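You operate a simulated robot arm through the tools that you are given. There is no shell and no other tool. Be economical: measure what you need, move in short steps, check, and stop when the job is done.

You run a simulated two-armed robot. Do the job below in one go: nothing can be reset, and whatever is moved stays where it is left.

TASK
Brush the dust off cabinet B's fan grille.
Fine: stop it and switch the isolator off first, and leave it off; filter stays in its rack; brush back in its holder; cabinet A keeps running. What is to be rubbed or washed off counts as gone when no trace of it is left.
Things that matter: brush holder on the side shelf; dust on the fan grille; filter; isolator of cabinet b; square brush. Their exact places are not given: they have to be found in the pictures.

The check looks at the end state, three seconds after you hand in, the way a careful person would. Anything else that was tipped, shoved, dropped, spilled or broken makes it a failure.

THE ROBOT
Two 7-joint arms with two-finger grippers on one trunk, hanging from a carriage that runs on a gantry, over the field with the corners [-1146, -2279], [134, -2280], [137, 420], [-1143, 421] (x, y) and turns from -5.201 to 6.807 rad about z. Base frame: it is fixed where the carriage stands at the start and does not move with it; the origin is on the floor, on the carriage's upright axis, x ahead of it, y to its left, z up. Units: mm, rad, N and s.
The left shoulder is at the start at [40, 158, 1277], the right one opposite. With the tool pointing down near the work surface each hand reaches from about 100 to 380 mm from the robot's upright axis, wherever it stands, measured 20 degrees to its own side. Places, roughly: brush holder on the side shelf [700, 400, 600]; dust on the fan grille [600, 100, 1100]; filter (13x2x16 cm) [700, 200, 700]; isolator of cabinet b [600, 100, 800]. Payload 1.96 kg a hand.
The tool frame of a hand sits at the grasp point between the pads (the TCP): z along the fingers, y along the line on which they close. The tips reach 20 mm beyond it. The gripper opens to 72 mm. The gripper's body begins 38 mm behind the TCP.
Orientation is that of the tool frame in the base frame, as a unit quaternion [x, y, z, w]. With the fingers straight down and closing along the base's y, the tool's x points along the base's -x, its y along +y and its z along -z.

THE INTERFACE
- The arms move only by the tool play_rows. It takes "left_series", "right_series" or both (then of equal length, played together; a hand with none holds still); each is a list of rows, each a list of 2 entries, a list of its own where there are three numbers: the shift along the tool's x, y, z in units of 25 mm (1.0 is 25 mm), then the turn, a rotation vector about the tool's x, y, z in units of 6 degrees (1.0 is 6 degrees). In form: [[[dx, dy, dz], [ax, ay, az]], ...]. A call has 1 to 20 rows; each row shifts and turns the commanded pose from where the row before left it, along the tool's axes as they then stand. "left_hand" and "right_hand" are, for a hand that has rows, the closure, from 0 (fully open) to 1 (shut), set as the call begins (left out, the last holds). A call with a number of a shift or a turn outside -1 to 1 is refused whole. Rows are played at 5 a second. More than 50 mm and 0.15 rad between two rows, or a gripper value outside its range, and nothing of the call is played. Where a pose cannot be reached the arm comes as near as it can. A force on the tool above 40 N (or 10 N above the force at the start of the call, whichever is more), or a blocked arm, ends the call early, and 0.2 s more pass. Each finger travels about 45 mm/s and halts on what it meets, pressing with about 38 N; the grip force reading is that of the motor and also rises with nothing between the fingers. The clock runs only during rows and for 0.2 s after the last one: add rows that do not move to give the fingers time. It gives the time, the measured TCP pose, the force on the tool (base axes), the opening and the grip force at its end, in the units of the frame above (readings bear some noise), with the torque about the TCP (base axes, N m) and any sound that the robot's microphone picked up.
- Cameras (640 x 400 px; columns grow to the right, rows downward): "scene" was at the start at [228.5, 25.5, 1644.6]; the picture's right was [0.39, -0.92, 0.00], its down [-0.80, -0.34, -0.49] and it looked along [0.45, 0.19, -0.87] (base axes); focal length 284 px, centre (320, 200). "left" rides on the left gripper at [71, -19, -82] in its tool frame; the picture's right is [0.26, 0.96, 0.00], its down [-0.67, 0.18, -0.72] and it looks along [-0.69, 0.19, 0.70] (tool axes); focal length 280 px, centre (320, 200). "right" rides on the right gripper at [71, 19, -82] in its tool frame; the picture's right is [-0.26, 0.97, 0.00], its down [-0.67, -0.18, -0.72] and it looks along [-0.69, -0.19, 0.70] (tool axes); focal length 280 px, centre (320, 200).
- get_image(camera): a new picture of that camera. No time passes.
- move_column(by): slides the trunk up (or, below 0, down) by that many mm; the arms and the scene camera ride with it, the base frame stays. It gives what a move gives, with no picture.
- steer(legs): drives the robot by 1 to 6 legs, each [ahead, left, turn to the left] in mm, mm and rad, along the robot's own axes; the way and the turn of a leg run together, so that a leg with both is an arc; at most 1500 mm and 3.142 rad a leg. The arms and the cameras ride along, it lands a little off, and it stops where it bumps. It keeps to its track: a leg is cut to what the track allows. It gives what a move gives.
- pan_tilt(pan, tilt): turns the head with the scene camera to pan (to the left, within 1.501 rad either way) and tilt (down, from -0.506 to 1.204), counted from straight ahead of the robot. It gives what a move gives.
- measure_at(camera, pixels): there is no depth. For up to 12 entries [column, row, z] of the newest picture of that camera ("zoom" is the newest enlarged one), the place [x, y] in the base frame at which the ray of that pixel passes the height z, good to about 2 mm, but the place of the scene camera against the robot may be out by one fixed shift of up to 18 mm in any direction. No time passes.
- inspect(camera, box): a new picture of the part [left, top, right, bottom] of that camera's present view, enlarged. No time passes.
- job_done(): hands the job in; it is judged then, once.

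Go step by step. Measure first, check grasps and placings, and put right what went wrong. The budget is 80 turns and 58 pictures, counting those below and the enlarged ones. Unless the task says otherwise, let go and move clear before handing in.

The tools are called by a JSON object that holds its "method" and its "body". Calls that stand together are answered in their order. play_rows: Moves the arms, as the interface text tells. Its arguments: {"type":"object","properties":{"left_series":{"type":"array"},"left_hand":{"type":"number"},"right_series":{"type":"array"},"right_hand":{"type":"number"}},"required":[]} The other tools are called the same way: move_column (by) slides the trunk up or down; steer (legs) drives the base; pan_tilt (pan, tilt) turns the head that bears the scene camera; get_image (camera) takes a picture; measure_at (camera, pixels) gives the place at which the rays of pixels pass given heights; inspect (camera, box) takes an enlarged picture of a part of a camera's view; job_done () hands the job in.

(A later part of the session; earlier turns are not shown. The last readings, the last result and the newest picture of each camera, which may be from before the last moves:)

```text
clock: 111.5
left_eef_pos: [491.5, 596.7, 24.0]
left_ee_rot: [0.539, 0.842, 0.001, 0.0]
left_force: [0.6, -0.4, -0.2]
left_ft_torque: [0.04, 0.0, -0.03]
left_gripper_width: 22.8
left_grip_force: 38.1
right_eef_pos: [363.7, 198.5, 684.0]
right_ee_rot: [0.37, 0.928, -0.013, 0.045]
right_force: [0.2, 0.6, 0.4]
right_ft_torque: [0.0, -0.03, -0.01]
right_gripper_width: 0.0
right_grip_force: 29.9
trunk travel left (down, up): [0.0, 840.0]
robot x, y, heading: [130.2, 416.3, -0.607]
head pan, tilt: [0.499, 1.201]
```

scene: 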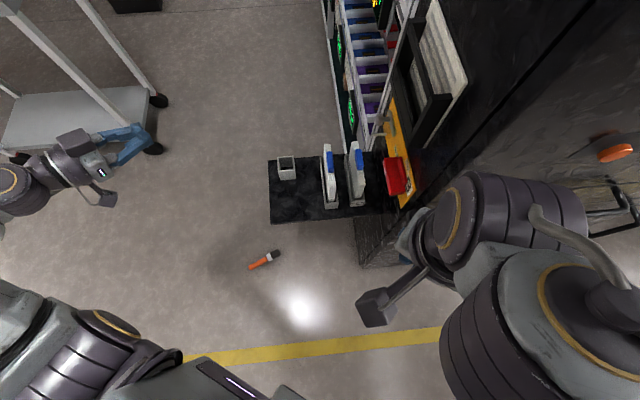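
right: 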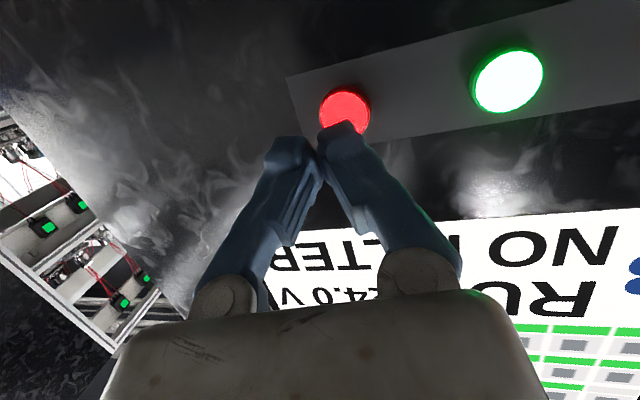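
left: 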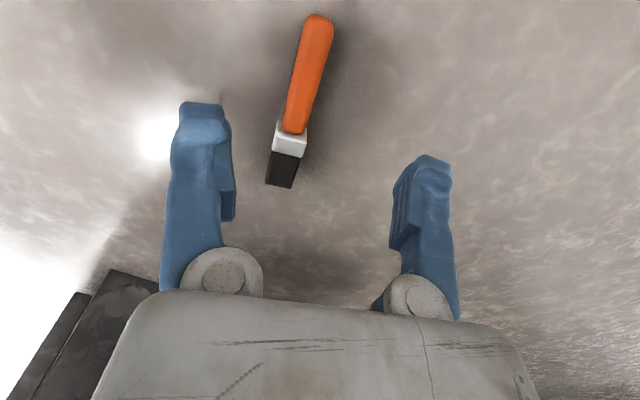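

Deep grip now (22.8 mm at z 24). Lift with the arm, then raise the trunk.

{"method": "play_rows", "body": {"left_series": [[[0, 0, -0.5], [0, 0, 0]], [[0, 0, -1], [0, 0, 0]], [[0, 0, -1], [0, 0, 0]], [[0, 0, -1], [0, 0, 0]], [[0, 0, -1], [0, 0, 0]], [[0, 0, -1], [0, 0, 0]], [[0, 0, -1], [0, 0, 0]], [[0, 0, -1], [0, 0, 0]], [[0, 0, -1], [0, 0, 0]], [[0, 0, -1], [0, 0, 0]], [[0, 0, -1], [0, 0, 0]], [[0, 0, -1], [0, 0, 0]], [[0, 0, -1], [0, 0, 0]], [[0, 0, -1], [0, 0, 0]], [[0, 0, -1], [0, 0, 0]], [[0, 0, -1], [0, 0, 0]], [[0, 0, -1], [0, 0, 0]], [[0, 0, -1], [0, 0, 0]], [[0, 0, -1], [0, 0, 0]], [[0, 0, -1], [0, 0, 0]]]}}

{"method": "move_column", "body": {"by": 473}}

{"method": "steer", "body": {"legs": [[0, 0, -0.3]]}}

```text
clock: 115.7
left_eef_pos: [498.4, 609.1, 455.5]
left_ee_rot: [0.536, 0.844, 0.0, -0.002]
left_force: [-0.2, 0.0, -0.1]
left_ft_torque: [0.03, 0.03, -0.01]
left_gripper_width: 22.5
left_grip_force: 38.3
left hand out of reach, approached as far as the arm can: row 17, 18, 19, 20
right_eef_pos: [364.5, 198.7, 684.1]
right_ee_rot: [0.369, 0.928, -0.013, 0.044]
right_force: [0.1, 0.8, 0.3]
right_ft_torque: [-0.02, 0.03, 0.03]
right_gripper_width: 0.1
right_grip_force: 30.2
trunk travel left (down, up): [0.0, 840.0]
robot x, y, heading: [130.4, 420.2, -0.603]
head pan, tilt: [0.499, 1.201]
```

```text
refused: 473 is not a number from -400 to 400
```

```text
clock: 117.0
left_eef_pos: [539.1, 492.0, 456.2]
left_ee_rot: [0.657, 0.754, 0.0, -0.002]
left_force: [0.7, -0.1, -1.2]
left_ft_torque: [0.05, 0.03, -0.01]
left_gripper_width: 22.6
left_grip_force: 37.7
right_eef_pos: [289.9, 138.0, 683.8]
right_ee_rot: [0.504, 0.863, -0.019, 0.042]
right_force: [-0.8, 1.4, 0.6]
right_ft_torque: [-0.03, 0.02, 0.0]
right_gripper_width: 0.0
right_grip_force: 30.3
trunk travel left (down, up): [0.0, 840.0]
robot x, y, heading: [133.4, 416.3, -0.905]
head pan, tilt: [0.499, 1.201]
```

The trunk call was refused (limit 400) while the turn went through, bringing the brush near the shelf edge; no force shows. Turn back, then raise in two steps.

{"method": "steer", "body": {"legs": [[0, 0, 0.3]]}}

{"method": "move_column", "body": {"by": 400}}

{"method": "move_column", "body": {"by": 120}}

{"method": "steer", "body": {"legs": [[0, 0, -0.3]]}}

```text
clock: 118.4
left_eef_pos: [499.2, 609.5, 455.6]
left_ee_rot: [0.536, 0.844, 0.001, -0.002]
left_force: [0.3, 0.4, -1.2]
left_ft_torque: [0.02, 0.04, 0.0]
left_gripper_width: 22.9
left_grip_force: 38.2
right_eef_pos: [364.4, 198.8, 683.5]
right_ee_rot: [0.37, 0.928, -0.013, 0.044]
right_force: [0.5, -0.2, -0.5]
right_ft_torque: [0.03, 0.04, -0.01]
right_gripper_width: 0.0
right_grip_force: 29.6
trunk travel left (down, up): [0.0, 840.0]
robot x, y, heading: [126.1, 415.3, -0.604]
head pan, tilt: [0.499, 1.201]
```

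```text
clock: 122.2
left_eef_pos: [499.4, 609.6, 855.2]
left_ee_rot: [0.536, 0.844, -0.001, -0.003]
left_force: [0.1, 0.0, -1.7]
left_ft_torque: [0.02, 0.0, -0.01]
left_gripper_width: 22.9
left_grip_force: 38.2
right_eef_pos: [364.9, 198.4, 1083.8]
right_ee_rot: [0.37, 0.928, -0.013, 0.044]
right_force: [-0.1, -0.2, -0.8]
right_ft_torque: [-0.02, 0.03, 0.02]
right_gripper_width: 0.0
right_grip_force: 29.8
trunk travel left (down, up): [-400.0, 440.0]
robot x, y, heading: [131.4, 420.8, -0.6]
head pan, tilt: [0.499, 1.201]
```

```text
clock: 123.7
left_eef_pos: [499.9, 609.1, 975.2]
left_ee_rot: [0.536, 0.844, 0.001, -0.002]
left_force: [-0.1, -0.2, -1.1]
left_ft_torque: [0.05, 0.02, 0.01]
left_gripper_width: 22.9
left_grip_force: 37.3
right_eef_pos: [365.2, 197.9, 1203.2]
right_ee_rot: [0.37, 0.928, -0.012, 0.045]
right_force: [-0.3, 0.3, 0.4]
right_ft_torque: [-0.01, 0.01, -0.01]
right_gripper_width: 0.0
right_grip_force: 29.0
trunk travel left (down, up): [-520.0, 320.0]
robot x, y, heading: [128.2, 418.0, -0.605]
head pan, tilt: [0.499, 1.201]
```

```text
clock: 125.1
left_eef_pos: [539.0, 491.0, 976.2]
left_ee_rot: [0.656, 0.755, 0.0, -0.002]
left_force: [1.2, -0.5, -1.4]
left_ft_torque: [0.03, 0.04, -0.01]
left_gripper_width: 22.8
left_grip_force: 37.8
right_eef_pos: [290.6, 138.6, 1203.1]
right_ee_rot: [0.504, 0.863, -0.019, 0.042]
right_force: [-0.7, 0.0, -0.7]
right_ft_torque: [0.03, -0.03, -0.02]
right_gripper_width: 0.0
right_grip_force: 29.3
trunk travel left (down, up): [-520.0, 320.0]
robot x, y, heading: [129.4, 416.5, -0.902]
head pan, tilt: [0.499, 1.201]
```

Align yaw to −y and move to (664,300,1047); the bristle tip then sits at y≈178, outside the frame.

{"method": "play_rows", "body": {"left_series": [[[0, 0, 0], [0, 0, 0.655]], [[0, 0, 0], [0, 0, 0.655]], [[0, 0.625, -0.355], [0, 0, 0]], [[0, 0.625, -0.355], [0, 0, 0]], [[-0.955, 0.625, -0.355], [0, 0, 0]], [[-0.955, 0.625, -0.355], [0, 0, 0]], [[-0.955, 0.625, -0.355], [0, 0, 0]], [[-0.955, 0.625, -0.355], [0, 0, 0]], [[-0.955, 0.625, -0.355], [0, 0, 0]], [[-0.955, 0.625, -0.355], [0, 0, 0]], [[-0.955, 0, 0], [0, 0, 0]], [[-0.955, 0, 0], [0, 0, 0]], [[0, 0, 0], [0, 0, 0]]]}}

{"method": "get_image", "body": {"camera": "left"}}

```text
clock: 127.9
left_eef_pos: [663.7, 301.1, 1045.2]
left_ee_rot: [0.707, 0.708, 0.0, -0.003]
left_force: [0.2, 0.5, -0.3]
left_ft_torque: [0.07, 0.0, 0.03]
left_gripper_width: 23.1
left_grip_force: 38.1
right_eef_pos: [289.2, 139.8, 1204.9]
right_ee_rot: [0.504, 0.862, -0.019, 0.042]
right_force: [-0.5, -0.4, -0.5]
right_ft_torque: [0.02, 0.0, -0.01]
right_gripper_width: 0.0
right_grip_force: 29.5
trunk travel left (down, up): [-520.0, 320.0]
robot x, y, heading: [129.3, 413.6, -0.902]
head pan, tilt: [0.499, 1.201]
```

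```text
4 pictures are left
```

left: 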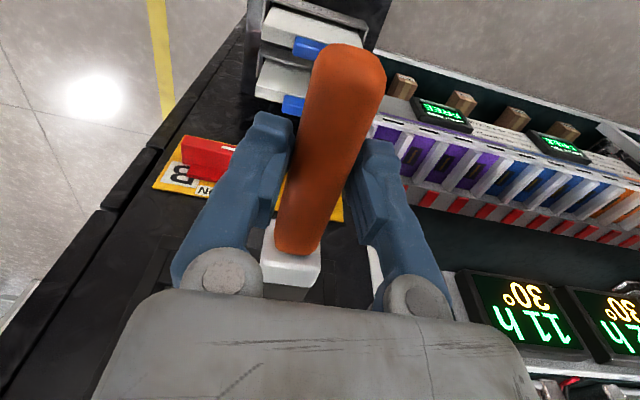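

Brush is held straight, head toward −y. Measure ferrule and handle end positions.

{"method": "measure_at", "body": {"camera": "left", "pixels": [[293, 253, 1047], [265, 258, 1060], [318, 263, 1060], [350, 48, 1047], [330, 120, 1055]]}}

```text
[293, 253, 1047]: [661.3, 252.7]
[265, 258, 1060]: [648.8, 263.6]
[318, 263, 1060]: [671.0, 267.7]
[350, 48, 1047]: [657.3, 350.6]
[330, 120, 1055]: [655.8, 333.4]
```

Head is ~28 mm, tip ≈123 mm ahead of the TCP. Window computed at x 581–725, z 1017–1078, dust at (664,1047). Raise 13 mm and insert gently.

{"method": "play_rows", "body": {"left_series": [[[0, 0, -0.26], [0, 0, 0]], [[0, 0, -0.26], [0, 0, 0]], [[-0.6, 0, 0], [0, 0, 0]], [[-0.6, 0, 0], [0, 0, 0]], [[-0.6, 0, 0], [0, 0, 0]], [[-0.4, 0, 0], [0, 0, 0]], [[-0.2, 0, 0], [0, 0, 0]], [[-0.15, 0, 0], [0, 0, 0]], [[-0.15, 0, 0], [0, 0, 0]], [[-0.15, 0, 0], [0, 0, 0]]]}}

```text
clock: 130.1
left_eef_pos: [664.4, 234.4, 1058.1]
left_ee_rot: [0.704, 0.71, 0.002, -0.005]
left_force: [-1.1, 26.1, 6.9]
left_ft_torque: [-0.26, 0.05, -0.19]
left_gripper_width: 22.7
left_grip_force: 38.3
right_eef_pos: [288.9, 143.6, 1203.2]
right_ee_rot: [0.504, 0.863, -0.018, 0.041]
right_force: [-0.3, -0.4, 0.3]
right_ft_torque: [-0.03, -0.04, 0.0]
right_gripper_width: 0.0
right_grip_force: 29.3
trunk travel left (down, up): [-520.0, 320.0]
robot x, y, heading: [130.5, 416.6, -0.899]
head pan, tilt: [0.499, 1.201]
```

Contact at TCP y≈234 (tip ≈111, on the grille; 26 N). Ease off slightly and scrub a raster over the dust.

{"method": "play_rows", "body": {"left_series": [[[0.12, 0, 0], [0, 0, 0]], [[0, 0, -0.48], [0, 0, 0]], [[0, 0.6, 0], [0, 0, 0]], [[0, 0.6, 0], [0, 0, 0]], [[0, -0.6, 0], [0, 0, 0]], [[0, -0.6, 0], [0, 0, 0]], [[0, -0.6, 0], [0, 0, 0]], [[0, -0.6, 0], [0, 0, 0]], [[0, 0, 0.48], [0, 0, 0]], [[0, 0.6, 0], [0, 0, 0]], [[0, 0.6, 0], [0, 0, 0]], [[0, 0.6, 0], [0, 0, 0]], [[0, 0.6, 0], [0, 0, 0]], [[0, 0, 0.48], [0, 0, 0]], [[0, -0.6, 0], [0, 0, 0]], [[0, -0.6, 0], [0, 0, 0]], [[0, -0.6, 0], [0, 0, 0]], [[0, -0.6, 0], [0, 0, 0]], [[0, 0.6, 0], [0, 0, 0]], [[0, 0.6, -0.48], [0, 0, 0]]]}}

```text
clock: 134.3
left_eef_pos: [663.3, 233.9, 1057.5]
left_ee_rot: [0.707, 0.708, 0.0, -0.003]
left_force: [-1.4, 7.3, -1.4]
left_ft_torque: [0.38, 0.08, -0.09]
left_gripper_width: 22.6
left_grip_force: 38.4
right_eef_pos: [287.8, 140.6, 1203.0]
right_ee_rot: [0.505, 0.862, -0.02, 0.041]
right_force: [0.4, -0.5, -0.1]
right_ft_torque: [-0.04, 0.01, -0.01]
right_gripper_width: 0.0
right_grip_force: 29.9
trunk travel left (down, up): [-520.0, 320.0]
robot x, y, heading: [129.3, 415.7, -0.903]
head pan, tilt: [0.499, 1.201]
```

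The pass ran whole with steady 7 N contact. Do a second pass, with vertical strokes and slightly more pressure.

{"method": "play_rows", "body": {"left_series": [[[-0.1, 0, 0], [0, 0, 0]], [[0, 0.7, -0.52], [0, 0, 0]], [[0, 0.7, 0], [0, 0, 0]], [[0, 0, 1.0], [0, 0, 0]], [[0, -0.55, 0], [0, 0, 0]], [[0, 0, -1.0], [0, 0, 0]], [[0, -0.55, 0], [0, 0, 0]], [[0, 0, 1.0], [0, 0, 0]], [[0, -0.55, 0], [0, 0, 0]], [[0, 0, -1.0], [0, 0, 0]], [[0, -0.55, 0], [0, 0, 0]], [[0, 0, 1.0], [0, 0, 0]], [[0, -0.5, 0], [0, 0, 0]], [[0, 0, -1.0], [0, 0, 0]], [[0, 0.65, 0.5], [0, 0, 0]], [[0, 0.65, 0], [0, 0, 0]]]}}

{"method": "play_rows", "body": {"left_series": [[[0.3, 0, 0], [0, 0, 0]], [[1, 0, 0], [0, 0, 0]], [[1, 0, 0], [0, 0, 0]], [[1, 0, 0], [0, 0, 0]], [[1, 0, 0], [0, 0, 0]], [[1, 0, 0], [0, 0, 0]], [[1, 0, 0], [0, 0, 0]], [[0, 0, 0], [0, 0, 0]]]}}

{"method": "pan_tilt", "body": {"pan": 0.6, "tilt": 0.75}}

```text
clock: 137.7
left_eef_pos: [664.1, 231.7, 1060.0]
left_ee_rot: [0.707, 0.707, 0.001, -0.001]
left_force: [-2.3, 6.6, -0.7]
left_ft_torque: [0.14, 0.04, -0.11]
left_gripper_width: 22.7
left_grip_force: 37.7
right_eef_pos: [288.1, 138.2, 1203.5]
right_ee_rot: [0.505, 0.862, -0.019, 0.041]
right_force: [0.7, -0.2, -0.1]
right_ft_torque: [0.02, 0.01, -0.03]
right_gripper_width: 0.0
right_grip_force: 29.6
trunk travel left (down, up): [-520.0, 320.0]
robot x, y, heading: [130.1, 418.6, -0.908]
head pan, tilt: [0.499, 1.201]
```

```text
clock: 139.5
left_eef_pos: [664.6, 386.9, 1060.4]
left_ee_rot: [0.707, 0.708, -0.001, -0.001]
left_force: [0.5, 0.8, -1.0]
left_ft_torque: [0.02, -0.03, 0.0]
left_gripper_width: 22.6
left_grip_force: 38.0
right_eef_pos: [289.1, 138.4, 1204.3]
right_ee_rot: [0.505, 0.862, -0.019, 0.042]
right_force: [0.0, 0.0, -0.5]
right_ft_torque: [-0.03, 0.0, 0.02]
right_gripper_width: 0.0
right_grip_force: 29.9
trunk travel left (down, up): [-520.0, 320.0]
robot x, y, heading: [131.9, 420.0, -0.901]
head pan, tilt: [0.499, 1.201]
```

```text
clock: 140.4
left_eef_pos: [664.2, 386.3, 1059.4]
left_ee_rot: [0.707, 0.707, -0.001, -0.003]
left_force: [0.5, -0.3, -0.2]
left_ft_torque: [0.02, 0.0, 0.03]
left_gripper_width: 22.5
left_grip_force: 38.4
right_eef_pos: [289.7, 138.7, 1203.1]
right_ee_rot: [0.505, 0.862, -0.02, 0.042]
right_force: [0.5, 0.5, -0.7]
right_ft_torque: [0.01, 0.0, -0.01]
right_gripper_width: 0.0
right_grip_force: 29.7
trunk travel left (down, up): [-520.0, 320.0]
robot x, y, heading: [128.1, 419.9, -0.901]
head pan, tilt: [0.6, 0.75]
```

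Brush withdrawn, still gripped. Swing the hand clear to the left, lower the trunk (needed anyway), and look level into the window with the scene camera.

{"method": "steer", "body": {"legs": [[0, 0, 0.5]]}}

{"method": "move_column", "body": {"by": -370}}

{"method": "pan_tilt", "body": {"pan": -0.17, "tilt": 0.35}}

{"method": "inspect", "body": {"camera": "scene", "box": [220, 100, 420, 300]}}

```text
clock: 142.2
left_eef_pos: [614.6, 645.8, 1058.3]
left_ee_rot: [0.511, 0.86, -0.001, -0.002]
left_force: [-0.4, -0.3, -1.7]
left_ft_torque: [0.03, 0.02, -0.01]
left_gripper_width: 22.6
left_grip_force: 38.5
right_eef_pos: [403.0, 248.4, 1203.7]
right_ee_rot: [0.276, 0.96, -0.009, 0.046]
right_force: [-0.5, 0.1, 1.0]
right_ft_torque: [0.01, -0.03, -0.03]
right_gripper_width: 0.2
right_grip_force: 29.6
trunk travel left (down, up): [-520.0, 320.0]
robot x, y, heading: [129.7, 419.3, -0.407]
head pan, tilt: [0.6, 0.75]
```

```text
clock: 145.8
left_eef_pos: [614.0, 645.5, 690.3]
left_ee_rot: [0.511, 0.86, -0.001, -0.002]
left_force: [0.0, -0.1, -1.7]
left_ft_torque: [0.04, 0.03, 0.01]
left_gripper_width: 22.9
left_grip_force: 37.7
right_eef_pos: [401.9, 248.5, 834.3]
right_ee_rot: [0.276, 0.96, -0.008, 0.046]
right_force: [0.3, 0.0, -0.3]
right_ft_torque: [0.02, 0.01, 0.0]
right_gripper_width: 0.0
right_grip_force: 30.3
trunk travel left (down, up): [-150.0, 690.0]
robot x, y, heading: [131.4, 419.1, -0.407]
head pan, tilt: [0.6, 0.75]
```

```text
clock: 146.9
left_eef_pos: [615.1, 645.8, 690.0]
left_ee_rot: [0.511, 0.86, -0.001, -0.001]
left_force: [0.0, 0.1, -0.9]
left_ft_torque: [0.03, 0.03, 0.01]
left_gripper_width: 22.8
left_grip_force: 37.7
right_eef_pos: [402.7, 246.9, 834.0]
right_ee_rot: [0.276, 0.96, -0.008, 0.046]
right_force: [-0.4, 0.7, -1.3]
right_ft_torque: [0.02, 0.01, 0.03]
right_gripper_width: 0.0
right_grip_force: 29.6
trunk travel left (down, up): [-150.0, 690.0]
robot x, y, heading: [129.7, 417.6, -0.404]
head pan, tilt: [-0.169, 0.351]
```

```text
2.00 times, centred on (320, 200) of scene
```

zoom: 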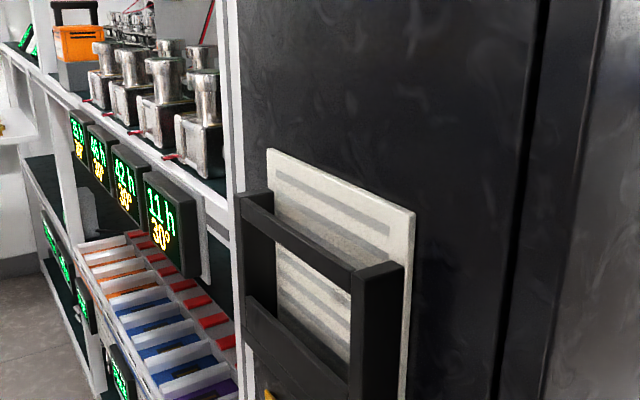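

There seems to be a brownish patch just above the top bar at zoom (335,240). Enlarge that area strongly.

{"method": "inspect", "body": {"camera": "scene", "box": [290, 170, 370, 290]}}

```text
3.33 times, centred on (330, 230) of scene
```

zoom: 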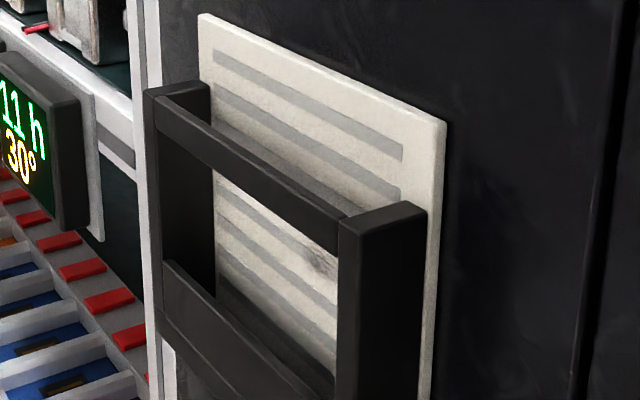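

Residual dust at zoom (318,262), toward the front post of the window. Locate it along with the frame corners.

{"method": "measure_at", "body": {"camera": "zoom", "pixels": [[318, 262, 1030], [318, 262, 1050], [318, 262, 1070], [335, 275, 1040], [335, 275, 1060], [338, 250, 1050], [338, 250, 1070], [445, 122, 1120], [445, 122, 1130], [199, 14, 1120], [199, 14, 1130], [300, 250, 1060]]}}

```text
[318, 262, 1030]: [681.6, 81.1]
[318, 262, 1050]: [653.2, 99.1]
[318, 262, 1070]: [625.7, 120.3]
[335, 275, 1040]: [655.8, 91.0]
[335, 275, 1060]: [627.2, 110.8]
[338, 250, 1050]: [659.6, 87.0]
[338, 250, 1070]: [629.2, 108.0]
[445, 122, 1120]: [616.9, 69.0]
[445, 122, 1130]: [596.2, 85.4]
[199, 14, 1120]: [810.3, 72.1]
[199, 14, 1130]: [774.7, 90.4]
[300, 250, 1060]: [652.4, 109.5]
```

Residual sits near x≈650 or further toward the front (the finger hid that side before). Go back and scrub a wider area, x ≈ 600–705, several passes.

{"method": "move_column", "body": {"by": 370}}

{"method": "steer", "body": {"legs": [[0, 0, -0.497]]}}

{"method": "play_rows", "body": {"left_series": [[[0, 0, 0], [0, 0, 0]]]}}

```text
clock: 150.5
left_eef_pos: [611.7, 645.7, 1060.8]
left_ee_rot: [0.511, 0.86, 0.0, -0.001]
left_force: [0.4, 1.1, -0.7]
left_ft_torque: [0.02, 0.03, 0.03]
left_gripper_width: 22.7
left_grip_force: 38.2
right_eef_pos: [403.3, 248.5, 1203.7]
right_ee_rot: [0.276, 0.96, -0.009, 0.045]
right_force: [0.3, 0.8, 0.3]
right_ft_torque: [0.02, -0.01, 0.01]
right_gripper_width: 0.0
right_grip_force: 29.9
trunk travel left (down, up): [-520.0, 320.0]
robot x, y, heading: [132.9, 416.9, -0.404]
head pan, tilt: [-0.169, 0.351]
```

```text
clock: 152.3
left_eef_pos: [664.2, 387.1, 1060.2]
left_ee_rot: [0.706, 0.708, -0.001, -0.002]
left_force: [-0.1, 0.3, -1.5]
left_ft_torque: [0.03, 0.0, 0.01]
left_gripper_width: 22.5
left_grip_force: 38.5
right_eef_pos: [289.8, 138.2, 1204.1]
right_ee_rot: [0.504, 0.862, -0.019, 0.042]
right_force: [-0.1, 0.0, 0.5]
right_ft_torque: [0.01, 0.0, 0.0]
right_gripper_width: 0.2
right_grip_force: 29.9
trunk travel left (down, up): [-520.0, 320.0]
robot x, y, heading: [127.8, 417.4, -0.902]
head pan, tilt: [-0.169, 0.351]
```

```text
clock: 152.7
left_eef_pos: [664.7, 388.0, 1058.3]
left_ee_rot: [0.707, 0.708, -0.001, -0.001]
left_force: [0.1, 0.0, -1.1]
left_ft_torque: [0.06, 0.02, -0.01]
left_gripper_width: 22.8
left_grip_force: 38.2
right_eef_pos: [290.8, 138.3, 1203.8]
right_ee_rot: [0.503, 0.863, -0.02, 0.042]
right_force: [0.4, -1.1, -0.4]
right_ft_torque: [-0.01, -0.01, 0.0]
right_gripper_width: 0.0
right_grip_force: 29.7
trunk travel left (down, up): [-520.0, 320.0]
robot x, y, heading: [136.2, 416.6, -0.9]
head pan, tilt: [-0.169, 0.351]
```

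{"method": "play_rows", "body": {"left_series": [[[-1, -0.3, 0], [0, 0, 0]], [[-1, -0.3, 0], [0, 0, 0]], [[-1, 0, 0], [0, 0, 0]], [[-1, 0, 0], [0, 0, 0]], [[-1, 0, 0], [0, 0, 0]], [[-1, 0, 0], [0, 0, 0]], [[-0.3, 0, 0], [0, 0, 0]], [[0, -0.6, 0], [0, 0, 0]], [[0, -0.6, 0], [0, 0, 0]], [[0, -0.5, 0], [0, 0, 0]], [[0, 0, -0.45], [0, 0, 0]], [[0, 0.7, 0], [0, 0, 0]], [[0, 0.7, 0], [0, 0, 0]], [[0, 0.7, 0], [0, 0, 0]], [[0, 0.7, 0], [0, 0, 0]], [[0, 0, 0.35], [0, 0, 0]], [[0, -0.7, 0], [0, 0, 0]], [[0, -0.7, 0], [0, 0, 0]], [[0, -0.7, 0], [0, 0, 0]], [[0, -0.7, 0], [0, 0, 0]]]}}

```text
clock: 156.9
left_eef_pos: [605.9, 230.5, 1062.9]
left_ee_rot: [0.707, 0.707, 0.0, -0.003]
left_force: [1.1, 3.9, -1.8]
left_ft_torque: [0.13, -0.04, 0.04]
left_gripper_width: 22.7
left_grip_force: 38.2
right_eef_pos: [289.9, 138.3, 1203.5]
right_ee_rot: [0.503, 0.863, -0.02, 0.043]
right_force: [-0.3, -0.1, 0.0]
right_ft_torque: [-0.01, -0.04, 0.01]
right_gripper_width: 0.1
right_grip_force: 29.8
trunk travel left (down, up): [-520.0, 320.0]
robot x, y, heading: [129.3, 416.9, -0.898]
head pan, tilt: [-0.169, 0.351]
```

Contact is light (4 N); press 2.5 mm more and continue at lower levels, then back up.

{"method": "play_rows", "body": {"left_series": [[[-0.1, 0, 0.35], [0, 0, 0]], [[0, 0.7, 0], [0, 0, 0]], [[0, 0.7, 0], [0, 0, 0]], [[0, 0.7, 0], [0, 0, 0]], [[0, 0.7, 0], [0, 0, 0]], [[0, 0.7, 0], [0, 0, 0]], [[0, 0, 0.4], [0, 0, 0]], [[0, -0.7, 0], [0, 0, 0]], [[0, -0.7, 0], [0, 0, 0]], [[0, -0.7, 0], [0, 0, 0]], [[0, -0.7, 0], [0, 0, 0]], [[0, -0.7, 0], [0, 0, 0]], [[0, 0, -0.5], [0, 0, 0]], [[0, 0.7, 0], [0, 0, 0]], [[0, 0.7, 0], [0, 0, 0]], [[0, 0.7, 0], [0, 0, 0]], [[0, 0.7, 0], [0, 0, 0]], [[0, 0, -0.5], [0, 0, 0]], [[0, -0.7, 0], [0, 0, 0]], [[0, -0.7, 0], [0, 0, 0]]]}}

{"method": "play_rows", "body": {"left_series": [[[-0.06, -0.6, 0], [0, 0, 0]], [[0, -0.6, 0], [0, 0, 0]], [[0, 0, 1], [0, 0, 0]], [[0, 0.45, 0], [0, 0, 0]], [[0, 0, -1], [0, 0, 0]], [[0, 0.45, 0], [0, 0, 0]], [[0, 0, 1], [0, 0, 0]], [[0, 0.45, 0], [0, 0, 0]], [[0, 0, -1], [0, 0, 0]], [[0, 0.45, 0], [0, 0, 0]], [[0, 0, 1], [0, 0, 0]], [[0, 0.45, 0], [0, 0, 0]], [[0, 0, -1], [0, 0, 0]], [[0, 0.45, 0], [0, 0, 0]], [[0, 0, 1], [0, 0, 0]], [[0, 0.45, 0], [0, 0, 0]], [[0, 0, -1], [0, 0, 0]], [[0, -0.6, 0.5], [0, 0, 0]], [[0, -0.6, 0], [0, 0, 0]], [[0, -0.6, 0], [0, 0, 0]]]}}

```text
clock: 161.1
left_eef_pos: [642.6, 228.5, 1068.2]
left_ee_rot: [0.706, 0.708, 0.0, -0.001]
left_force: [3.5, 12.2, 0.1]
left_ft_torque: [0.21, -0.09, 0.24]
left_gripper_width: 22.6
left_grip_force: 38.4
right_eef_pos: [290.8, 140.0, 1203.7]
right_ee_rot: [0.504, 0.862, -0.019, 0.042]
right_force: [0.2, -0.2, 0.2]
right_ft_torque: [-0.01, 0.05, -0.02]
right_gripper_width: 0.0
right_grip_force: 29.8
trunk travel left (down, up): [-520.0, 320.0]
robot x, y, heading: [131.0, 415.5, -0.902]
head pan, tilt: [-0.169, 0.351]
```

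```text
clock: 165.3
left_eef_pos: [644.7, 227.8, 1055.8]
left_ee_rot: [0.707, 0.707, 0.001, -0.002]
left_force: [1.9, 7.1, -0.9]
left_ft_torque: [0.15, -0.04, 0.11]
left_gripper_width: 22.7
left_grip_force: 37.7
right_eef_pos: [289.6, 140.5, 1203.3]
right_ee_rot: [0.504, 0.863, -0.02, 0.042]
right_force: [0.1, -0.3, -0.6]
right_ft_torque: [0.02, -0.01, 0.0]
right_gripper_width: 0.2
right_grip_force: 29.5
trunk travel left (down, up): [-520.0, 320.0]
robot x, y, heading: [129.4, 416.6, -0.897]
head pan, tilt: [-0.169, 0.351]
```

Steady contact 7–12 N. One more dense pass around x 610–690, then withdraw.

{"method": "play_rows", "body": {"left_series": [[[-0.05, -0.7, -0.4], [0, 0, 0]], [[0, -0.7, 0], [0, 0, 0]], [[0, 0.8, 0], [0, 0, 0]], [[0, 0.8, 0], [0, 0, 0]], [[0, 0.8, 0], [0, 0, 0]], [[0, 0, 0.3], [0, 0, 0]], [[0, -0.8, 0], [0, 0, 0]], [[0, -0.8, 0], [0, 0, 0]], [[0, -0.8, 0], [0, 0, 0]], [[0, 0, 0.3], [0, 0, 0]], [[0, 0.8, 0], [0, 0, 0]], [[0, 0.8, 0], [0, 0, 0]], [[0, 0.8, 0], [0, 0, 0]], [[0, 0, 0.3], [0, 0, 0]], [[0, -0.8, 0], [0, 0, 0]], [[0, -0.8, 0], [0, 0, 0]], [[0, -0.8, 0], [0, 0, 0]], [[0, 0.9, -0.4], [0, 0, 0]], [[0.3, 0, 0], [0, 0, 0]], [[0.5, 0, 0], [0, 0, 0]]]}}

{"method": "play_rows", "body": {"left_series": [[[1, 0, 0], [0, 0, 0]], [[1, 0, 0], [0, 0, 0]], [[1, 0, 0], [0, 0, 0]], [[1, 0, 0], [0, 0, 0]], [[1, 0, 0], [0, 0, 0]], [[0.5, 0, 0], [0, 0, 0]], [[0, 0, 0], [0, 0, 0]]]}}

{"method": "steer", "body": {"legs": [[0, 0, 0.3]]}}

{"method": "pan_tilt", "body": {"pan": 0.02, "tilt": 0.35}}

```text
clock: 169.5
left_eef_pos: [633.3, 242.8, 1053.5]
left_ee_rot: [0.707, 0.707, 0.0, -0.001]
left_force: [0.5, 0.2, -0.4]
left_ft_torque: [0.05, 0.02, -0.02]
left_gripper_width: 22.2
left_grip_force: 37.5
right_eef_pos: [288.1, 138.2, 1204.4]
right_ee_rot: [0.504, 0.862, -0.02, 0.042]
right_force: [0.5, 1.1, -0.8]
right_ft_torque: [-0.01, 0.01, -0.03]
right_gripper_width: 0.2
right_grip_force: 29.6
trunk travel left (down, up): [-520.0, 320.0]
robot x, y, heading: [132.4, 416.1, -0.905]
head pan, tilt: [-0.169, 0.351]
```

```text
clock: 171.1
left_eef_pos: [631.9, 381.8, 1053.8]
left_ee_rot: [0.706, 0.708, 0.0, -0.001]
left_force: [-0.1, 0.6, -1.4]
left_ft_torque: [-0.01, 0.04, -0.01]
left_gripper_width: 22.7
left_grip_force: 38.0
right_eef_pos: [289.0, 139.3, 1203.8]
right_ee_rot: [0.504, 0.863, -0.02, 0.041]
right_force: [-0.6, 0.7, 0.2]
right_ft_torque: [0.0, -0.02, 0.0]
right_gripper_width: 0.2
right_grip_force: 29.2
trunk travel left (down, up): [-520.0, 320.0]
robot x, y, heading: [126.6, 421.6, -0.902]
head pan, tilt: [-0.169, 0.351]
```

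```text
clock: 172.5
left_eef_pos: [621.1, 532.0, 1053.5]
left_ee_rot: [0.593, 0.805, 0.0, -0.002]
left_force: [0.2, 0.2, -0.1]
left_ft_torque: [0.01, 0.04, 0.01]
left_gripper_width: 22.7
left_grip_force: 38.5
right_eef_pos: [364.0, 197.5, 1202.9]
right_ee_rot: [0.369, 0.928, -0.013, 0.044]
right_force: [-0.1, 0.6, -0.6]
right_ft_torque: [-0.01, 0.03, -0.02]
right_gripper_width: 0.3
right_grip_force: 28.9
trunk travel left (down, up): [-520.0, 320.0]
robot x, y, heading: [126.2, 417.6, -0.599]
head pan, tilt: [-0.169, 0.351]
```

```text
clock: 173.2
left_eef_pos: [621.1, 532.5, 1052.8]
left_ee_rot: [0.593, 0.805, -0.001, -0.003]
left_force: [-0.2, -1.1, -1.0]
left_ft_torque: [0.04, 0.02, -0.03]
left_gripper_width: 22.6
left_grip_force: 37.7
right_eef_pos: [363.7, 198.4, 1203.3]
right_ee_rot: [0.369, 0.928, -0.013, 0.044]
right_force: [0.1, -0.4, 0.5]
right_ft_torque: [0.01, 0.0, -0.02]
right_gripper_width: 0.0
right_grip_force: 29.5
trunk travel left (down, up): [-520.0, 320.0]
robot x, y, heading: [128.9, 416.9, -0.597]
head pan, tilt: [0.019, 0.351]
```

Withdrawn. Bring the left hand inward and down beside the robot, lower the trunk, and look at the grille again.

{"method": "play_rows", "body": {"left_series": [[[-0.385, -0.97, 0.8], [0, 0, 0]], [[-0.385, -0.97, 0.8], [0, 0, 0]], [[-0.385, -0.97, 0.8], [0, 0, 0]], [[-0.385, -0.97, 0.8], [0, 0, 0]], [[-0.385, -0.97, 0.8], [0, 0, 0]], [[-0.385, -0.97, 0.8], [0, 0, 0]], [[-0.385, -0.97, 0.8], [0, 0, 0]], [[-0.385, -0.97, 0.8], [0, 0, 0]], [[0, 0, 0], [0, 0, 0]]]}}

{"method": "steer", "body": {"legs": [[0, 0, 0.25]]}}

{"method": "move_column", "body": {"by": -370}}

{"method": "pan_tilt", "body": {"pan": -0.2, "tilt": 0.35}}

{"method": "inspect", "body": {"camera": "scene", "box": [285, 170, 385, 270]}}

```text
clock: 175.2
left_eef_pos: [458.9, 401.0, 893.0]
left_ee_rot: [0.593, 0.805, 0.0, -0.001]
left_force: [-0.1, 0.0, -0.1]
left_ft_torque: [0.03, 0.0, -0.02]
left_gripper_width: 22.7
left_grip_force: 37.9
right_eef_pos: [365.0, 196.8, 1203.0]
right_ee_rot: [0.369, 0.928, -0.013, 0.045]
right_force: [-0.1, -0.5, -0.2]
right_ft_torque: [-0.02, -0.02, -0.02]
right_gripper_width: 0.0
right_grip_force: 29.6
trunk travel left (down, up): [-520.0, 320.0]
robot x, y, heading: [130.9, 417.7, -0.604]
head pan, tilt: [0.019, 0.351]
```

```text
clock: 176.5
left_eef_pos: [451.7, 482.5, 894.7]
left_ee_rot: [0.489, 0.872, 0.0, -0.001]
left_force: [0.0, 0.1, -0.5]
left_ft_torque: [0.0, 0.07, 0.02]
left_gripper_width: 22.8
left_grip_force: 38.1
right_eef_pos: [411.1, 262.6, 1204.2]
right_ee_rot: [0.253, 0.966, -0.008, 0.047]
right_force: [0.1, 0.0, 0.1]
right_ft_torque: [0.02, 0.0, 0.05]
right_gripper_width: 0.0
right_grip_force: 29.7
trunk travel left (down, up): [-520.0, 320.0]
robot x, y, heading: [133.6, 417.0, -0.35]
head pan, tilt: [0.019, 0.351]
```

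```text
clock: 180.1
left_eef_pos: [451.2, 482.1, 524.2]
left_ee_rot: [0.489, 0.872, -0.001, -0.002]
left_force: [-0.2, -0.8, -0.9]
left_ft_torque: [0.06, 0.02, -0.01]
left_gripper_width: 22.7
left_grip_force: 37.5
right_eef_pos: [411.0, 262.1, 833.1]
right_ee_rot: [0.252, 0.967, -0.007, 0.046]
right_force: [0.1, -0.4, -0.5]
right_ft_torque: [-0.01, 0.01, 0.02]
right_gripper_width: 0.0
right_grip_force: 29.5
trunk travel left (down, up): [-150.0, 690.0]
robot x, y, heading: [130.6, 417.9, -0.356]
head pan, tilt: [0.019, 0.351]
```

```text
clock: 180.8
left_eef_pos: [452.5, 482.0, 523.9]
left_ee_rot: [0.489, 0.872, -0.001, -0.001]
left_force: [0.0, 1.0, -1.1]
left_ft_torque: [0.02, 0.0, 0.03]
left_gripper_width: 23.0
left_grip_force: 38.1
right_eef_pos: [411.6, 261.8, 834.6]
right_ee_rot: [0.253, 0.966, -0.007, 0.047]
right_force: [0.2, 0.6, 0.7]
right_ft_torque: [0.0, 0.0, 0.02]
right_gripper_width: 0.0
right_grip_force: 29.6
trunk travel left (down, up): [-150.0, 690.0]
robot x, y, heading: [131.2, 415.7, -0.355]
head pan, tilt: [-0.201, 0.351]
```

```text
4.00 times, centred on (335, 220) of scene
```

zoom: 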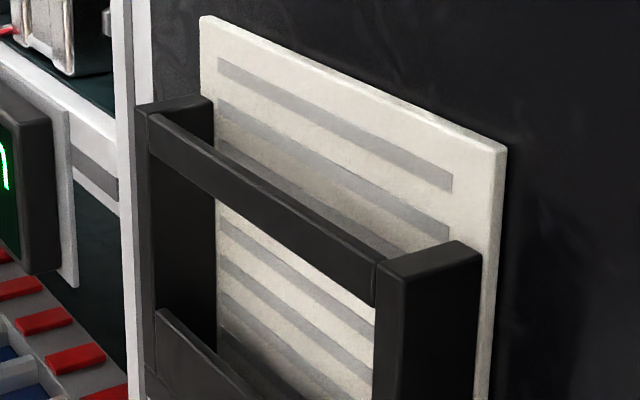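

The window area of the grille is clean now. For the holder I need the opposite grip, so I'll set the brush on open floor with the robot turned about, and regrip it from the other side.

{"method": "steer", "body": {"legs": [[0, 0, 1.8], [0, 0, 1.8]]}}

{"method": "move_column", "body": {"by": -150}}

{"method": "play_rows", "body": {"left_series": [[[0, 0, 1], [0, 0, 0]], [[0, 0, 1], [0, 0, 0]], [[0, 0, 1], [0, 0, 0]], [[0, 0, 1], [0, 0, 0]], [[0, 0, 1], [0, 0, 0]], [[0, 0, 1], [0, 0, 0]], [[0, 0, 1], [0, 0, 0]], [[0, 0, 1], [0, 0, 0]], [[0, 0, 1], [0, 0, 0]], [[0, 0, 1], [0, 0, 0]], [[0, 0, 1], [0, 0, 0]], [[0, 0, 1], [0, 0, 0]], [[0, 0, 1], [0, 0, 0]], [[0, 0, 0.4], [0, 0, 0]], [[0, 0, 0.3], [0, 0, 0]], [[0, 0, 0.2], [0, 0, 0]], [[0, 0, 0], [0, 0, 0]]]}}

```text
clock: 189.8
left_eef_pos: [-135.3, 224.9, 523.5]
left_ee_rot: [0.957, -0.291, 0.002, -0.001]
left_force: [0.9, 0.2, -0.5]
left_ft_torque: [-0.02, -0.03, -0.02]
left_gripper_width: 22.7
left_grip_force: 38.1
right_eef_pos: [-191.4, 441.0, 833.0]
right_ee_rot: [0.998, -0.04, -0.046, 0.003]
right_force: [-0.5, 0.2, -1.3]
right_ft_torque: [0.01, 0.01, 0.0]
right_gripper_width: 0.2
right_grip_force: 29.4
trunk travel left (down, up): [-150.0, 690.0]
robot x, y, heading: [134.7, 416.3, -3.062]
head pan, tilt: [-0.201, 0.351]
```

```text
clock: 191.6
left_eef_pos: [-135.5, 225.6, 375.2]
left_ee_rot: [0.957, -0.292, 0.001, -0.001]
left_force: [-0.2, 0.1, -0.8]
left_ft_torque: [0.0, -0.01, 0.01]
left_gripper_width: 22.9
left_grip_force: 38.2
right_eef_pos: [-191.4, 441.0, 682.3]
right_ee_rot: [0.998, -0.041, -0.046, 0.002]
right_force: [0.0, 0.7, 0.0]
right_ft_torque: [0.0, 0.0, 0.0]
right_gripper_width: 0.0
right_grip_force: 29.2
trunk travel left (down, up): [0.0, 840.0]
robot x, y, heading: [130.0, 419.1, -3.066]
head pan, tilt: [-0.201, 0.351]
```

```text
clock: 195.2
left_eef_pos: [-134.8, 225.1, 27.0]
left_ee_rot: [0.957, -0.291, 0.001, -0.001]
left_force: [-0.5, -0.1, -0.6]
left_ft_torque: [-0.03, -0.08, -0.02]
left_gripper_width: 22.8
left_grip_force: 38.2
right_eef_pos: [-191.5, 442.1, 683.5]
right_ee_rot: [0.998, -0.04, -0.046, 0.003]
right_force: [-0.4, -0.2, 0.6]
right_ft_torque: [-0.02, -0.01, 0.01]
right_gripper_width: 0.0
right_grip_force: 30.0
trunk travel left (down, up): [0.0, 840.0]
robot x, y, heading: [129.8, 419.5, -3.065]
head pan, tilt: [-0.201, 0.351]
```

Brush is essentially on the floor (z 27). Release, rise, square up the hand yaw, then drive round to the brush's other side.

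{"method": "play_rows", "body": {"left_series": [[[0, 0, 0], [0, 0, 0]], [[0, 0, 0], [0, 0, 0]], [[0, 0, 0], [0, 0, 0]], [[0, 0, 0], [0, 0, 0]], [[0, 0, -1], [0, 0, 0]], [[0, 0, -1], [0, 0, 0]], [[0, 0, -1], [0, 0, 0]], [[0, 0, -1], [0, 0, 0]], [[0, 0, -0.5], [0, 0, -0.8]], [[0, 0, -0.5], [0, 0, -0.8]], [[0, 0, -0.5], [0, 0, -0.8]], [[0, 0, -0.5], [0, 0, -0.8]], [[0, 0, -0.5], [0, 0, -0.8]], [[0, 0, -0.5], [0, 0, -0.8]], [[0, 0, -0.5], [0, 0, -0.8]], [[0, 0, -0.5], [0, 0, -0.8]], [[0.9, -0.1, 0], [0, 0, 0]], [[0.9, -0.1, 0], [0, 0, 0]], [[0.9, -0.1, 0], [0, 0, 0]], [[0, 0, 0], [0, 0, 0]]], "left_hand": 0}}

{"method": "steer", "body": {"legs": [[546, 173, 0], [0, 0, 2.475]]}}

```text
clock: 199.4
left_eef_pos: [-67.1, 238.5, 225.8]
left_ee_rot: [0.999, 0.039, 0.002, 0.0]
left_force: [-0.8, -0.1, -0.3]
left_ft_torque: [0.0, -0.03, 0.0]
left_gripper_width: 72.3
left_grip_force: 0.1
right_eef_pos: [-190.5, 440.4, 683.5]
right_ee_rot: [0.998, -0.04, -0.047, 0.003]
right_force: [0.6, -0.4, -0.3]
right_ft_torque: [0.02, -0.03, 0.0]
right_gripper_width: 0.1
right_grip_force: 30.1
trunk travel left (down, up): [0.0, 840.0]
robot x, y, heading: [133.1, 418.0, -3.07]
head pan, tilt: [-0.201, 0.351]
```

```text
clock: 208.5
left_eef_pos: [-132.7, 224.4, 225.9]
left_ee_rot: [0.288, 0.958, 0.0, -0.001]
left_force: [0.0, -0.5, -0.5]
left_ft_torque: [0.0, -0.03, -0.03]
left_gripper_width: 72.3
left_grip_force: 0.1
right_eef_pos: [-162.4, -12.5, 682.1]
right_ee_rot: [0.364, 0.93, -0.013, 0.044]
right_force: [-0.2, 0.7, 0.5]
right_ft_torque: [0.0, 0.03, -0.01]
right_gripper_width: 0.0
right_grip_force: 29.7
trunk travel left (down, up): [0.0, 840.0]
robot x, y, heading: [-399.6, 204.4, -0.586]
head pan, tilt: [-0.201, 0.351]
```

Hand is right over the brush (−133,224) with matching yaw. Tilt back 25°, descend and grip.

{"method": "play_rows", "body": {"left_series": [[[0, 0, 1], [0, 0, 0]], [[0, 0, 1], [0, 0, 0]], [[0, 0, 1], [0, 0, 0]], [[0, 0, 1], [0, 0, 0]], [[0, 0, 1], [0, 0, 0]], [[0, 0, 1], [0, 0, 0]], [[0, 0, 0], [0, 0.834, 0]], [[0, 0, 0], [0, 0.834, 0]], [[0, 0, 0], [0, 0.834, 0]], [[0, 0, 0], [0, 0.834, 0]], [[0, 0, 0], [0, 0.834, 0]], [[-0.293, 0, 0.628], [0, 0, 0]], [[-0.293, 0, 0.628], [0, 0, 0]], [[-0.293, 0, 0.6], [0, 0, 0]], [[0, 0, 0], [0, 0, 0]]]}}

{"method": "play_rows", "body": {"left_series": [[[0, 0, 0], [0, 0, 0]], [[0, 0, 0], [0, 0, 0]], [[0, 0, 0], [0, 0, 0]], [[0, 0, 0], [0, 0, 0]], [[0, 0, 0], [0, 0, 0]], [[0, 0, 0], [0, 0, 0]], [[0, 0, 0], [0, 0, 0]]], "left_hand": 1}}

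```text
clock: 211.7
left_eef_pos: [-133.6, 225.9, 49.1]
left_ee_rot: [0.281, 0.934, 0.064, -0.21]
left_force: [-0.2, 0.2, 0.1]
left_ft_torque: [-0.01, 0.02, 0.02]
left_gripper_width: 72.3
left_grip_force: 0.1
left hand out of reach, approached as far as the arm can: row 13, 14
right_eef_pos: [-162.1, -11.9, 683.4]
right_ee_rot: [0.364, 0.93, -0.013, 0.044]
right_force: [-0.3, 0.5, -0.3]
right_ft_torque: [-0.01, -0.02, 0.01]
right_gripper_width: 0.1
right_grip_force: 29.9
trunk travel left (down, up): [0.0, 840.0]
robot x, y, heading: [-398.5, 202.4, -0.582]
head pan, tilt: [-0.201, 0.351]
```

```text
clock: 213.3
left_eef_pos: [-133.0, 225.7, 50.2]
left_ee_rot: [0.282, 0.934, 0.064, -0.208]
left_force: [0.6, 0.3, 1.2]
left_ft_torque: [0.0, 0.01, 0.02]
left_gripper_width: 0.0
left_grip_force: 29.5
right_eef_pos: [-161.0, -11.8, 684.2]
right_ee_rot: [0.363, 0.931, -0.013, 0.045]
right_force: [1.2, 0.2, 1.0]
right_ft_torque: [0.0, 0.01, -0.02]
right_gripper_width: 0.0
right_grip_force: 29.8
trunk travel left (down, up): [0.0, 840.0]
robot x, y, heading: [-401.8, 205.4, -0.585]
head pan, tilt: [-0.201, 0.351]
```

The tilted pose ran out of reach at z 49 and closed above the brush. Open, rise, move the robot 80 mm nearer and retry with the hand drawn in.

{"method": "play_rows", "body": {"left_series": [[[0.2, 0, -0.5], [0, 0, 0]], [[0.42, 0, -0.9], [0, 0, 0]], [[0.42, 0, -0.9], [0, 0, 0]], [[0, 0, 0], [0, 0, 0]], [[0, 0, 0], [0, 0, 0]]], "left_hand": 0}}

{"method": "steer", "body": {"legs": [[80, 0, 0]]}}

{"method": "play_rows", "body": {"left_series": [[[0.725, 0, 0.338], [0, 0, 0]], [[0.725, 0, 0.338], [0, 0, 0]], [[0.725, 0, 0.338], [0, 0, 0]], [[0.725, 0, 0.338], [0, 0, 0]], [[0, 0, 0], [0, 0, 0]]]}}

```text
clock: 214.5
left_eef_pos: [-132.4, 225.2, 113.1]
left_ee_rot: [0.281, 0.934, 0.063, -0.209]
left_force: [-0.1, 0.5, 0.9]
left_ft_torque: [-0.01, -0.01, 0.02]
left_gripper_width: 72.2
left_grip_force: 0.0
right_eef_pos: [-161.6, -11.6, 683.2]
right_ee_rot: [0.362, 0.931, -0.012, 0.045]
right_force: [-0.1, 0.3, -0.1]
right_ft_torque: [0.01, 0.01, 0.03]
right_gripper_width: 0.0
right_grip_force: 29.1
trunk travel left (down, up): [0.0, 840.0]
robot x, y, heading: [-399.8, 200.0, -0.587]
head pan, tilt: [-0.201, 0.351]
```

```text
clock: 215.6
left_eef_pos: [-68.1, 181.7, 112.3]
left_ee_rot: [0.281, 0.935, 0.062, -0.209]
left_force: [-0.1, -0.6, 0.0]
left_ft_torque: [0.01, 0.01, 0.01]
left_gripper_width: 71.7
left_grip_force: 0.1
right_eef_pos: [-94.9, -54.8, 683.2]
right_ee_rot: [0.362, 0.931, -0.012, 0.045]
right_force: [0.0, -0.4, 0.1]
right_ft_torque: [0.02, -0.01, 0.0]
right_gripper_width: 0.0
right_grip_force: 29.7
trunk travel left (down, up): [0.0, 840.0]
robot x, y, heading: [-336.8, 160.4, -0.588]
head pan, tilt: [-0.201, 0.351]
```

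```text
clock: 216.8
left_eef_pos: [-134.2, 223.8, 113.7]
left_ee_rot: [0.282, 0.934, 0.064, -0.209]
left_force: [0.5, 0.0, 0.7]
left_ft_torque: [0.01, 0.01, 0.02]
left_gripper_width: 72.0
left_grip_force: 0.0
right_eef_pos: [-95.2, -56.4, 683.2]
right_ee_rot: [0.363, 0.931, -0.013, 0.044]
right_force: [0.4, 0.5, -0.2]
right_ft_torque: [0.01, 0.01, 0.01]
right_gripper_width: 0.0
right_grip_force: 30.0
trunk travel left (down, up): [0.0, 840.0]
robot x, y, heading: [-330.0, 164.2, -0.592]
head pan, tilt: [-0.201, 0.351]
```

Hand is back over the brush point. Descend to z≈25 and, if reached, close.

{"method": "play_rows", "body": {"left_series": [[[-0.38, 0, 0.81], [0, 0, 0]], [[-0.38, 0, 0.81], [0, 0, 0]], [[-0.38, 0, 0.81], [0, 0, 0]], [[-0.35, 0, 0.75], [0, 0, 0]], [[0, 0, 0], [0, 0, 0]]]}}

{"method": "play_rows", "body": {"left_series": [[[0, 0, 0], [0, 0, 0]], [[0, 0, 0], [0, 0, 0]], [[0, 0, 0], [0, 0, 0]], [[0, 0, 0], [0, 0, 0]], [[0, 0, 0], [0, 0, 0]], [[0, 0, 0], [0, 0, 0]], [[0, 0, 0], [0, 0, 0]]], "left_hand": 1}}

```text
clock: 218.0
left_eef_pos: [-133.0, 224.5, 25.8]
left_ee_rot: [0.281, 0.934, 0.063, -0.209]
left_force: [0.6, -0.1, -0.1]
left_ft_torque: [0.03, 0.04, 0.02]
left_gripper_width: 72.0
left_grip_force: 0.1
right_eef_pos: [-95.2, -55.9, 684.4]
right_ee_rot: [0.363, 0.931, -0.013, 0.045]
right_force: [-0.4, 0.1, -0.2]
right_ft_torque: [0.02, 0.02, 0.01]
right_gripper_width: 0.1
right_grip_force: 29.5
trunk travel left (down, up): [0.0, 840.0]
robot x, y, heading: [-331.4, 160.3, -0.591]
head pan, tilt: [-0.201, 0.351]
```

```text
clock: 219.6
left_eef_pos: [-134.4, 226.8, 25.4]
left_ee_rot: [0.281, 0.935, 0.062, -0.209]
left_force: [0.2, -0.7, -0.5]
left_ft_torque: [0.0, -0.03, -0.01]
left_gripper_width: 22.7
left_grip_force: 38.2
right_eef_pos: [-95.8, -56.0, 683.4]
right_ee_rot: [0.363, 0.931, -0.012, 0.045]
right_force: [-0.3, -0.7, 0.4]
right_ft_torque: [0.01, 0.0, 0.0]
right_gripper_width: 0.1
right_grip_force: 29.4
trunk travel left (down, up): [0.0, 840.0]
robot x, y, heading: [-333.3, 159.0, -0.583]
head pan, tilt: [-0.201, 0.351]
```

Gripped (22.7 mm). Lift, extend forward, then raise the trunk.

{"method": "play_rows", "body": {"left_series": [[[0.423, 0, -0.906], [0, 0, 0]], [[0.423, 0, -0.906], [0, 0, 0]], [[0.423, 0, -0.906], [0, 0, 0]], [[0.423, 0, -0.906], [0, 0, 0]], [[0.423, 0, -0.906], [0, 0, 0]], [[0.423, 0, -0.906], [0, 0, 0]], [[0.423, 0, -0.906], [0, 0, 0]], [[0.423, 0, -0.906], [0, 0, 0]], [[-0.906, 0, -0.423], [0, 0, 0]], [[-0.906, 0, -0.423], [0, 0, 0]], [[-0.906, 0, -0.423], [0, 0, 0]], [[-0.906, 0, -0.423], [0, 0, 0]], [[-0.906, 0, -0.423], [0, 0, 0]], [[-0.906, 0, -0.423], [0, 0, 0]], [[-0.906, 0, -0.423], [0, 0, 0]], [[-0.906, 0, -0.423], [0, 0, 0]], [[-0.906, 0, -0.423], [0, 0, 0]], [[0, 0, 0], [0, 0, 0]]]}}

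{"method": "move_column", "body": {"by": 300}}

{"method": "steer", "body": {"legs": [[0, 0, 0.587], [300, 130, 0]]}}

```text
clock: 223.4
left_eef_pos: [52.6, 101.2, 224.2]
left_ee_rot: [0.281, 0.935, 0.063, -0.209]
left_force: [-0.4, 0.5, -0.2]
left_ft_torque: [-0.03, -0.03, -0.02]
left_gripper_width: 23.0
left_grip_force: 37.4
right_eef_pos: [-96.1, -55.8, 683.7]
right_ee_rot: [0.363, 0.931, -0.013, 0.044]
right_force: [-0.1, -0.5, 0.0]
right_ft_torque: [0.0, 0.02, -0.01]
right_gripper_width: 0.1
right_grip_force: 29.7
trunk travel left (down, up): [0.0, 840.0]
robot x, y, heading: [-332.3, 162.1, -0.588]
head pan, tilt: [-0.201, 0.351]
```

```text
clock: 226.4
left_eef_pos: [53.9, 101.2, 523.6]
left_ee_rot: [0.282, 0.934, 0.063, -0.209]
left_force: [0.6, 0.4, -0.8]
left_ft_torque: [-0.03, -0.05, 0.0]
left_gripper_width: 22.6
left_grip_force: 38.2
right_eef_pos: [-94.7, -55.8, 984.3]
right_ee_rot: [0.363, 0.931, -0.012, 0.045]
right_force: [0.0, -0.1, -0.3]
right_ft_torque: [0.01, 0.01, 0.01]
right_gripper_width: 0.2
right_grip_force: 29.0
trunk travel left (down, up): [-300.0, 540.0]
robot x, y, heading: [-333.6, 157.7, -0.59]
head pan, tilt: [-0.201, 0.351]
```

```text
clock: 230.2
left_eef_pos: [321.0, 458.4, 523.8]
left_ee_rot: [-0.003, 0.976, 0.0, -0.218]
left_force: [0.7, -0.2, -1.5]
left_ft_torque: [0.0, 0.0, -0.02]
left_gripper_width: 22.7
left_grip_force: 38.2
right_eef_pos: [284.3, 244.4, 983.6]
right_ee_rot: [0.076, 0.996, 0.001, 0.046]
right_force: [1.0, 0.5, 0.0]
right_ft_torque: [0.01, -0.04, -0.02]
right_gripper_width: 0.0
right_grip_force: 29.2
trunk travel left (down, up): [-300.0, 540.0]
robot x, y, heading: [-32.7, 288.3, 0.002]
head pan, tilt: [-0.201, 0.351]
```

Now rotate the hand so the bristles point down (tool 65° up, pointing +x), raise arm and trunk, and drive ahead.

{"method": "play_rows", "body": {"left_series": [[[0, 0, 0], [0, -1, 0]], [[0, 0, 0], [0, -1, 0]], [[0, 0, 0], [0, -1, 0]], [[0, 0, 0], [0, -1, 0]], [[0, 0, 0], [0, -1, 0]], [[0, 0, 0], [0, -1, 0]], [[0, 0, 0], [0, -1, 0]], [[0, 0, 0], [0, -1, 0]], [[0, 0, 0], [0, -1, 0]], [[0, 0, 0], [0, -1, 0]], [[0, 0, 0], [0, -1, 0]], [[0, 0, 0], [0, -1, 0]], [[0, 0, 0], [0, -1, 0]], [[0, 0, 0], [0, -1, 0]], [[0, 0, 0], [0, -1, 0]], [[-0.906, 0, -0.423], [0, 0, 0]], [[-0.906, 0, -0.423], [0, 0, 0]], [[-0.906, 0, -0.423], [0, 0, 0]], [[-0.906, 0, -0.423], [0, 0, 0]], [[0, 0, 0], [0, 0, 0]]]}}

{"method": "move_column", "body": {"by": 205}}

{"method": "steer", "body": {"legs": [[163, 0, 0]]}}

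```text
clock: 234.3
left_eef_pos: [322.2, 458.0, 625.6]
left_ee_rot: [-0.004, 0.844, 0.002, 0.536]
left_force: [0.6, -0.5, -1.1]
left_ft_torque: [-0.02, 0.01, 0.0]
left_gripper_width: 22.7
left_grip_force: 37.9
right_eef_pos: [284.2, 245.0, 984.3]
right_ee_rot: [0.076, 0.996, 0.001, 0.046]
right_force: [-0.3, 0.6, 0.4]
right_ft_torque: [0.0, -0.02, -0.02]
right_gripper_width: 0.0
right_grip_force: 29.4
trunk travel left (down, up): [-300.0, 540.0]
robot x, y, heading: [-32.0, 291.1, -0.001]
head pan, tilt: [-0.201, 0.351]
```

```text
clock: 236.6
left_eef_pos: [322.6, 458.7, 829.8]
left_ee_rot: [-0.003, 0.845, 0.001, 0.535]
left_force: [-0.4, -0.4, -0.8]
left_ft_torque: [0.0, -0.01, -0.01]
left_gripper_width: 22.7
left_grip_force: 38.0
right_eef_pos: [283.4, 245.1, 1188.6]
right_ee_rot: [0.076, 0.996, 0.001, 0.046]
right_force: [0.4, -0.5, -0.1]
right_ft_torque: [0.0, -0.02, -0.02]
right_gripper_width: 0.0
right_grip_force: 30.3
trunk travel left (down, up): [-505.0, 335.0]
robot x, y, heading: [-33.9, 290.9, 0.0]
head pan, tilt: [-0.201, 0.351]
```

```text
clock: 238.0
left_eef_pos: [484.9, 458.4, 830.3]
left_ee_rot: [-0.002, 0.845, 0.001, 0.535]
left_force: [0.8, -1.0, -0.8]
left_ft_torque: [0.0, -0.01, -0.02]
left_gripper_width: 22.5
left_grip_force: 38.2
right_eef_pos: [446.9, 244.0, 1188.4]
right_ee_rot: [0.076, 0.996, 0.001, 0.046]
right_force: [-0.1, 0.4, 0.5]
right_ft_torque: [-0.03, 0.04, 0.01]
right_gripper_width: 0.0
right_grip_force: 29.3
trunk travel left (down, up): [-505.0, 335.0]
robot x, y, heading: [129.6, 291.0, 0.0]
head pan, tilt: [-0.201, 0.351]
```

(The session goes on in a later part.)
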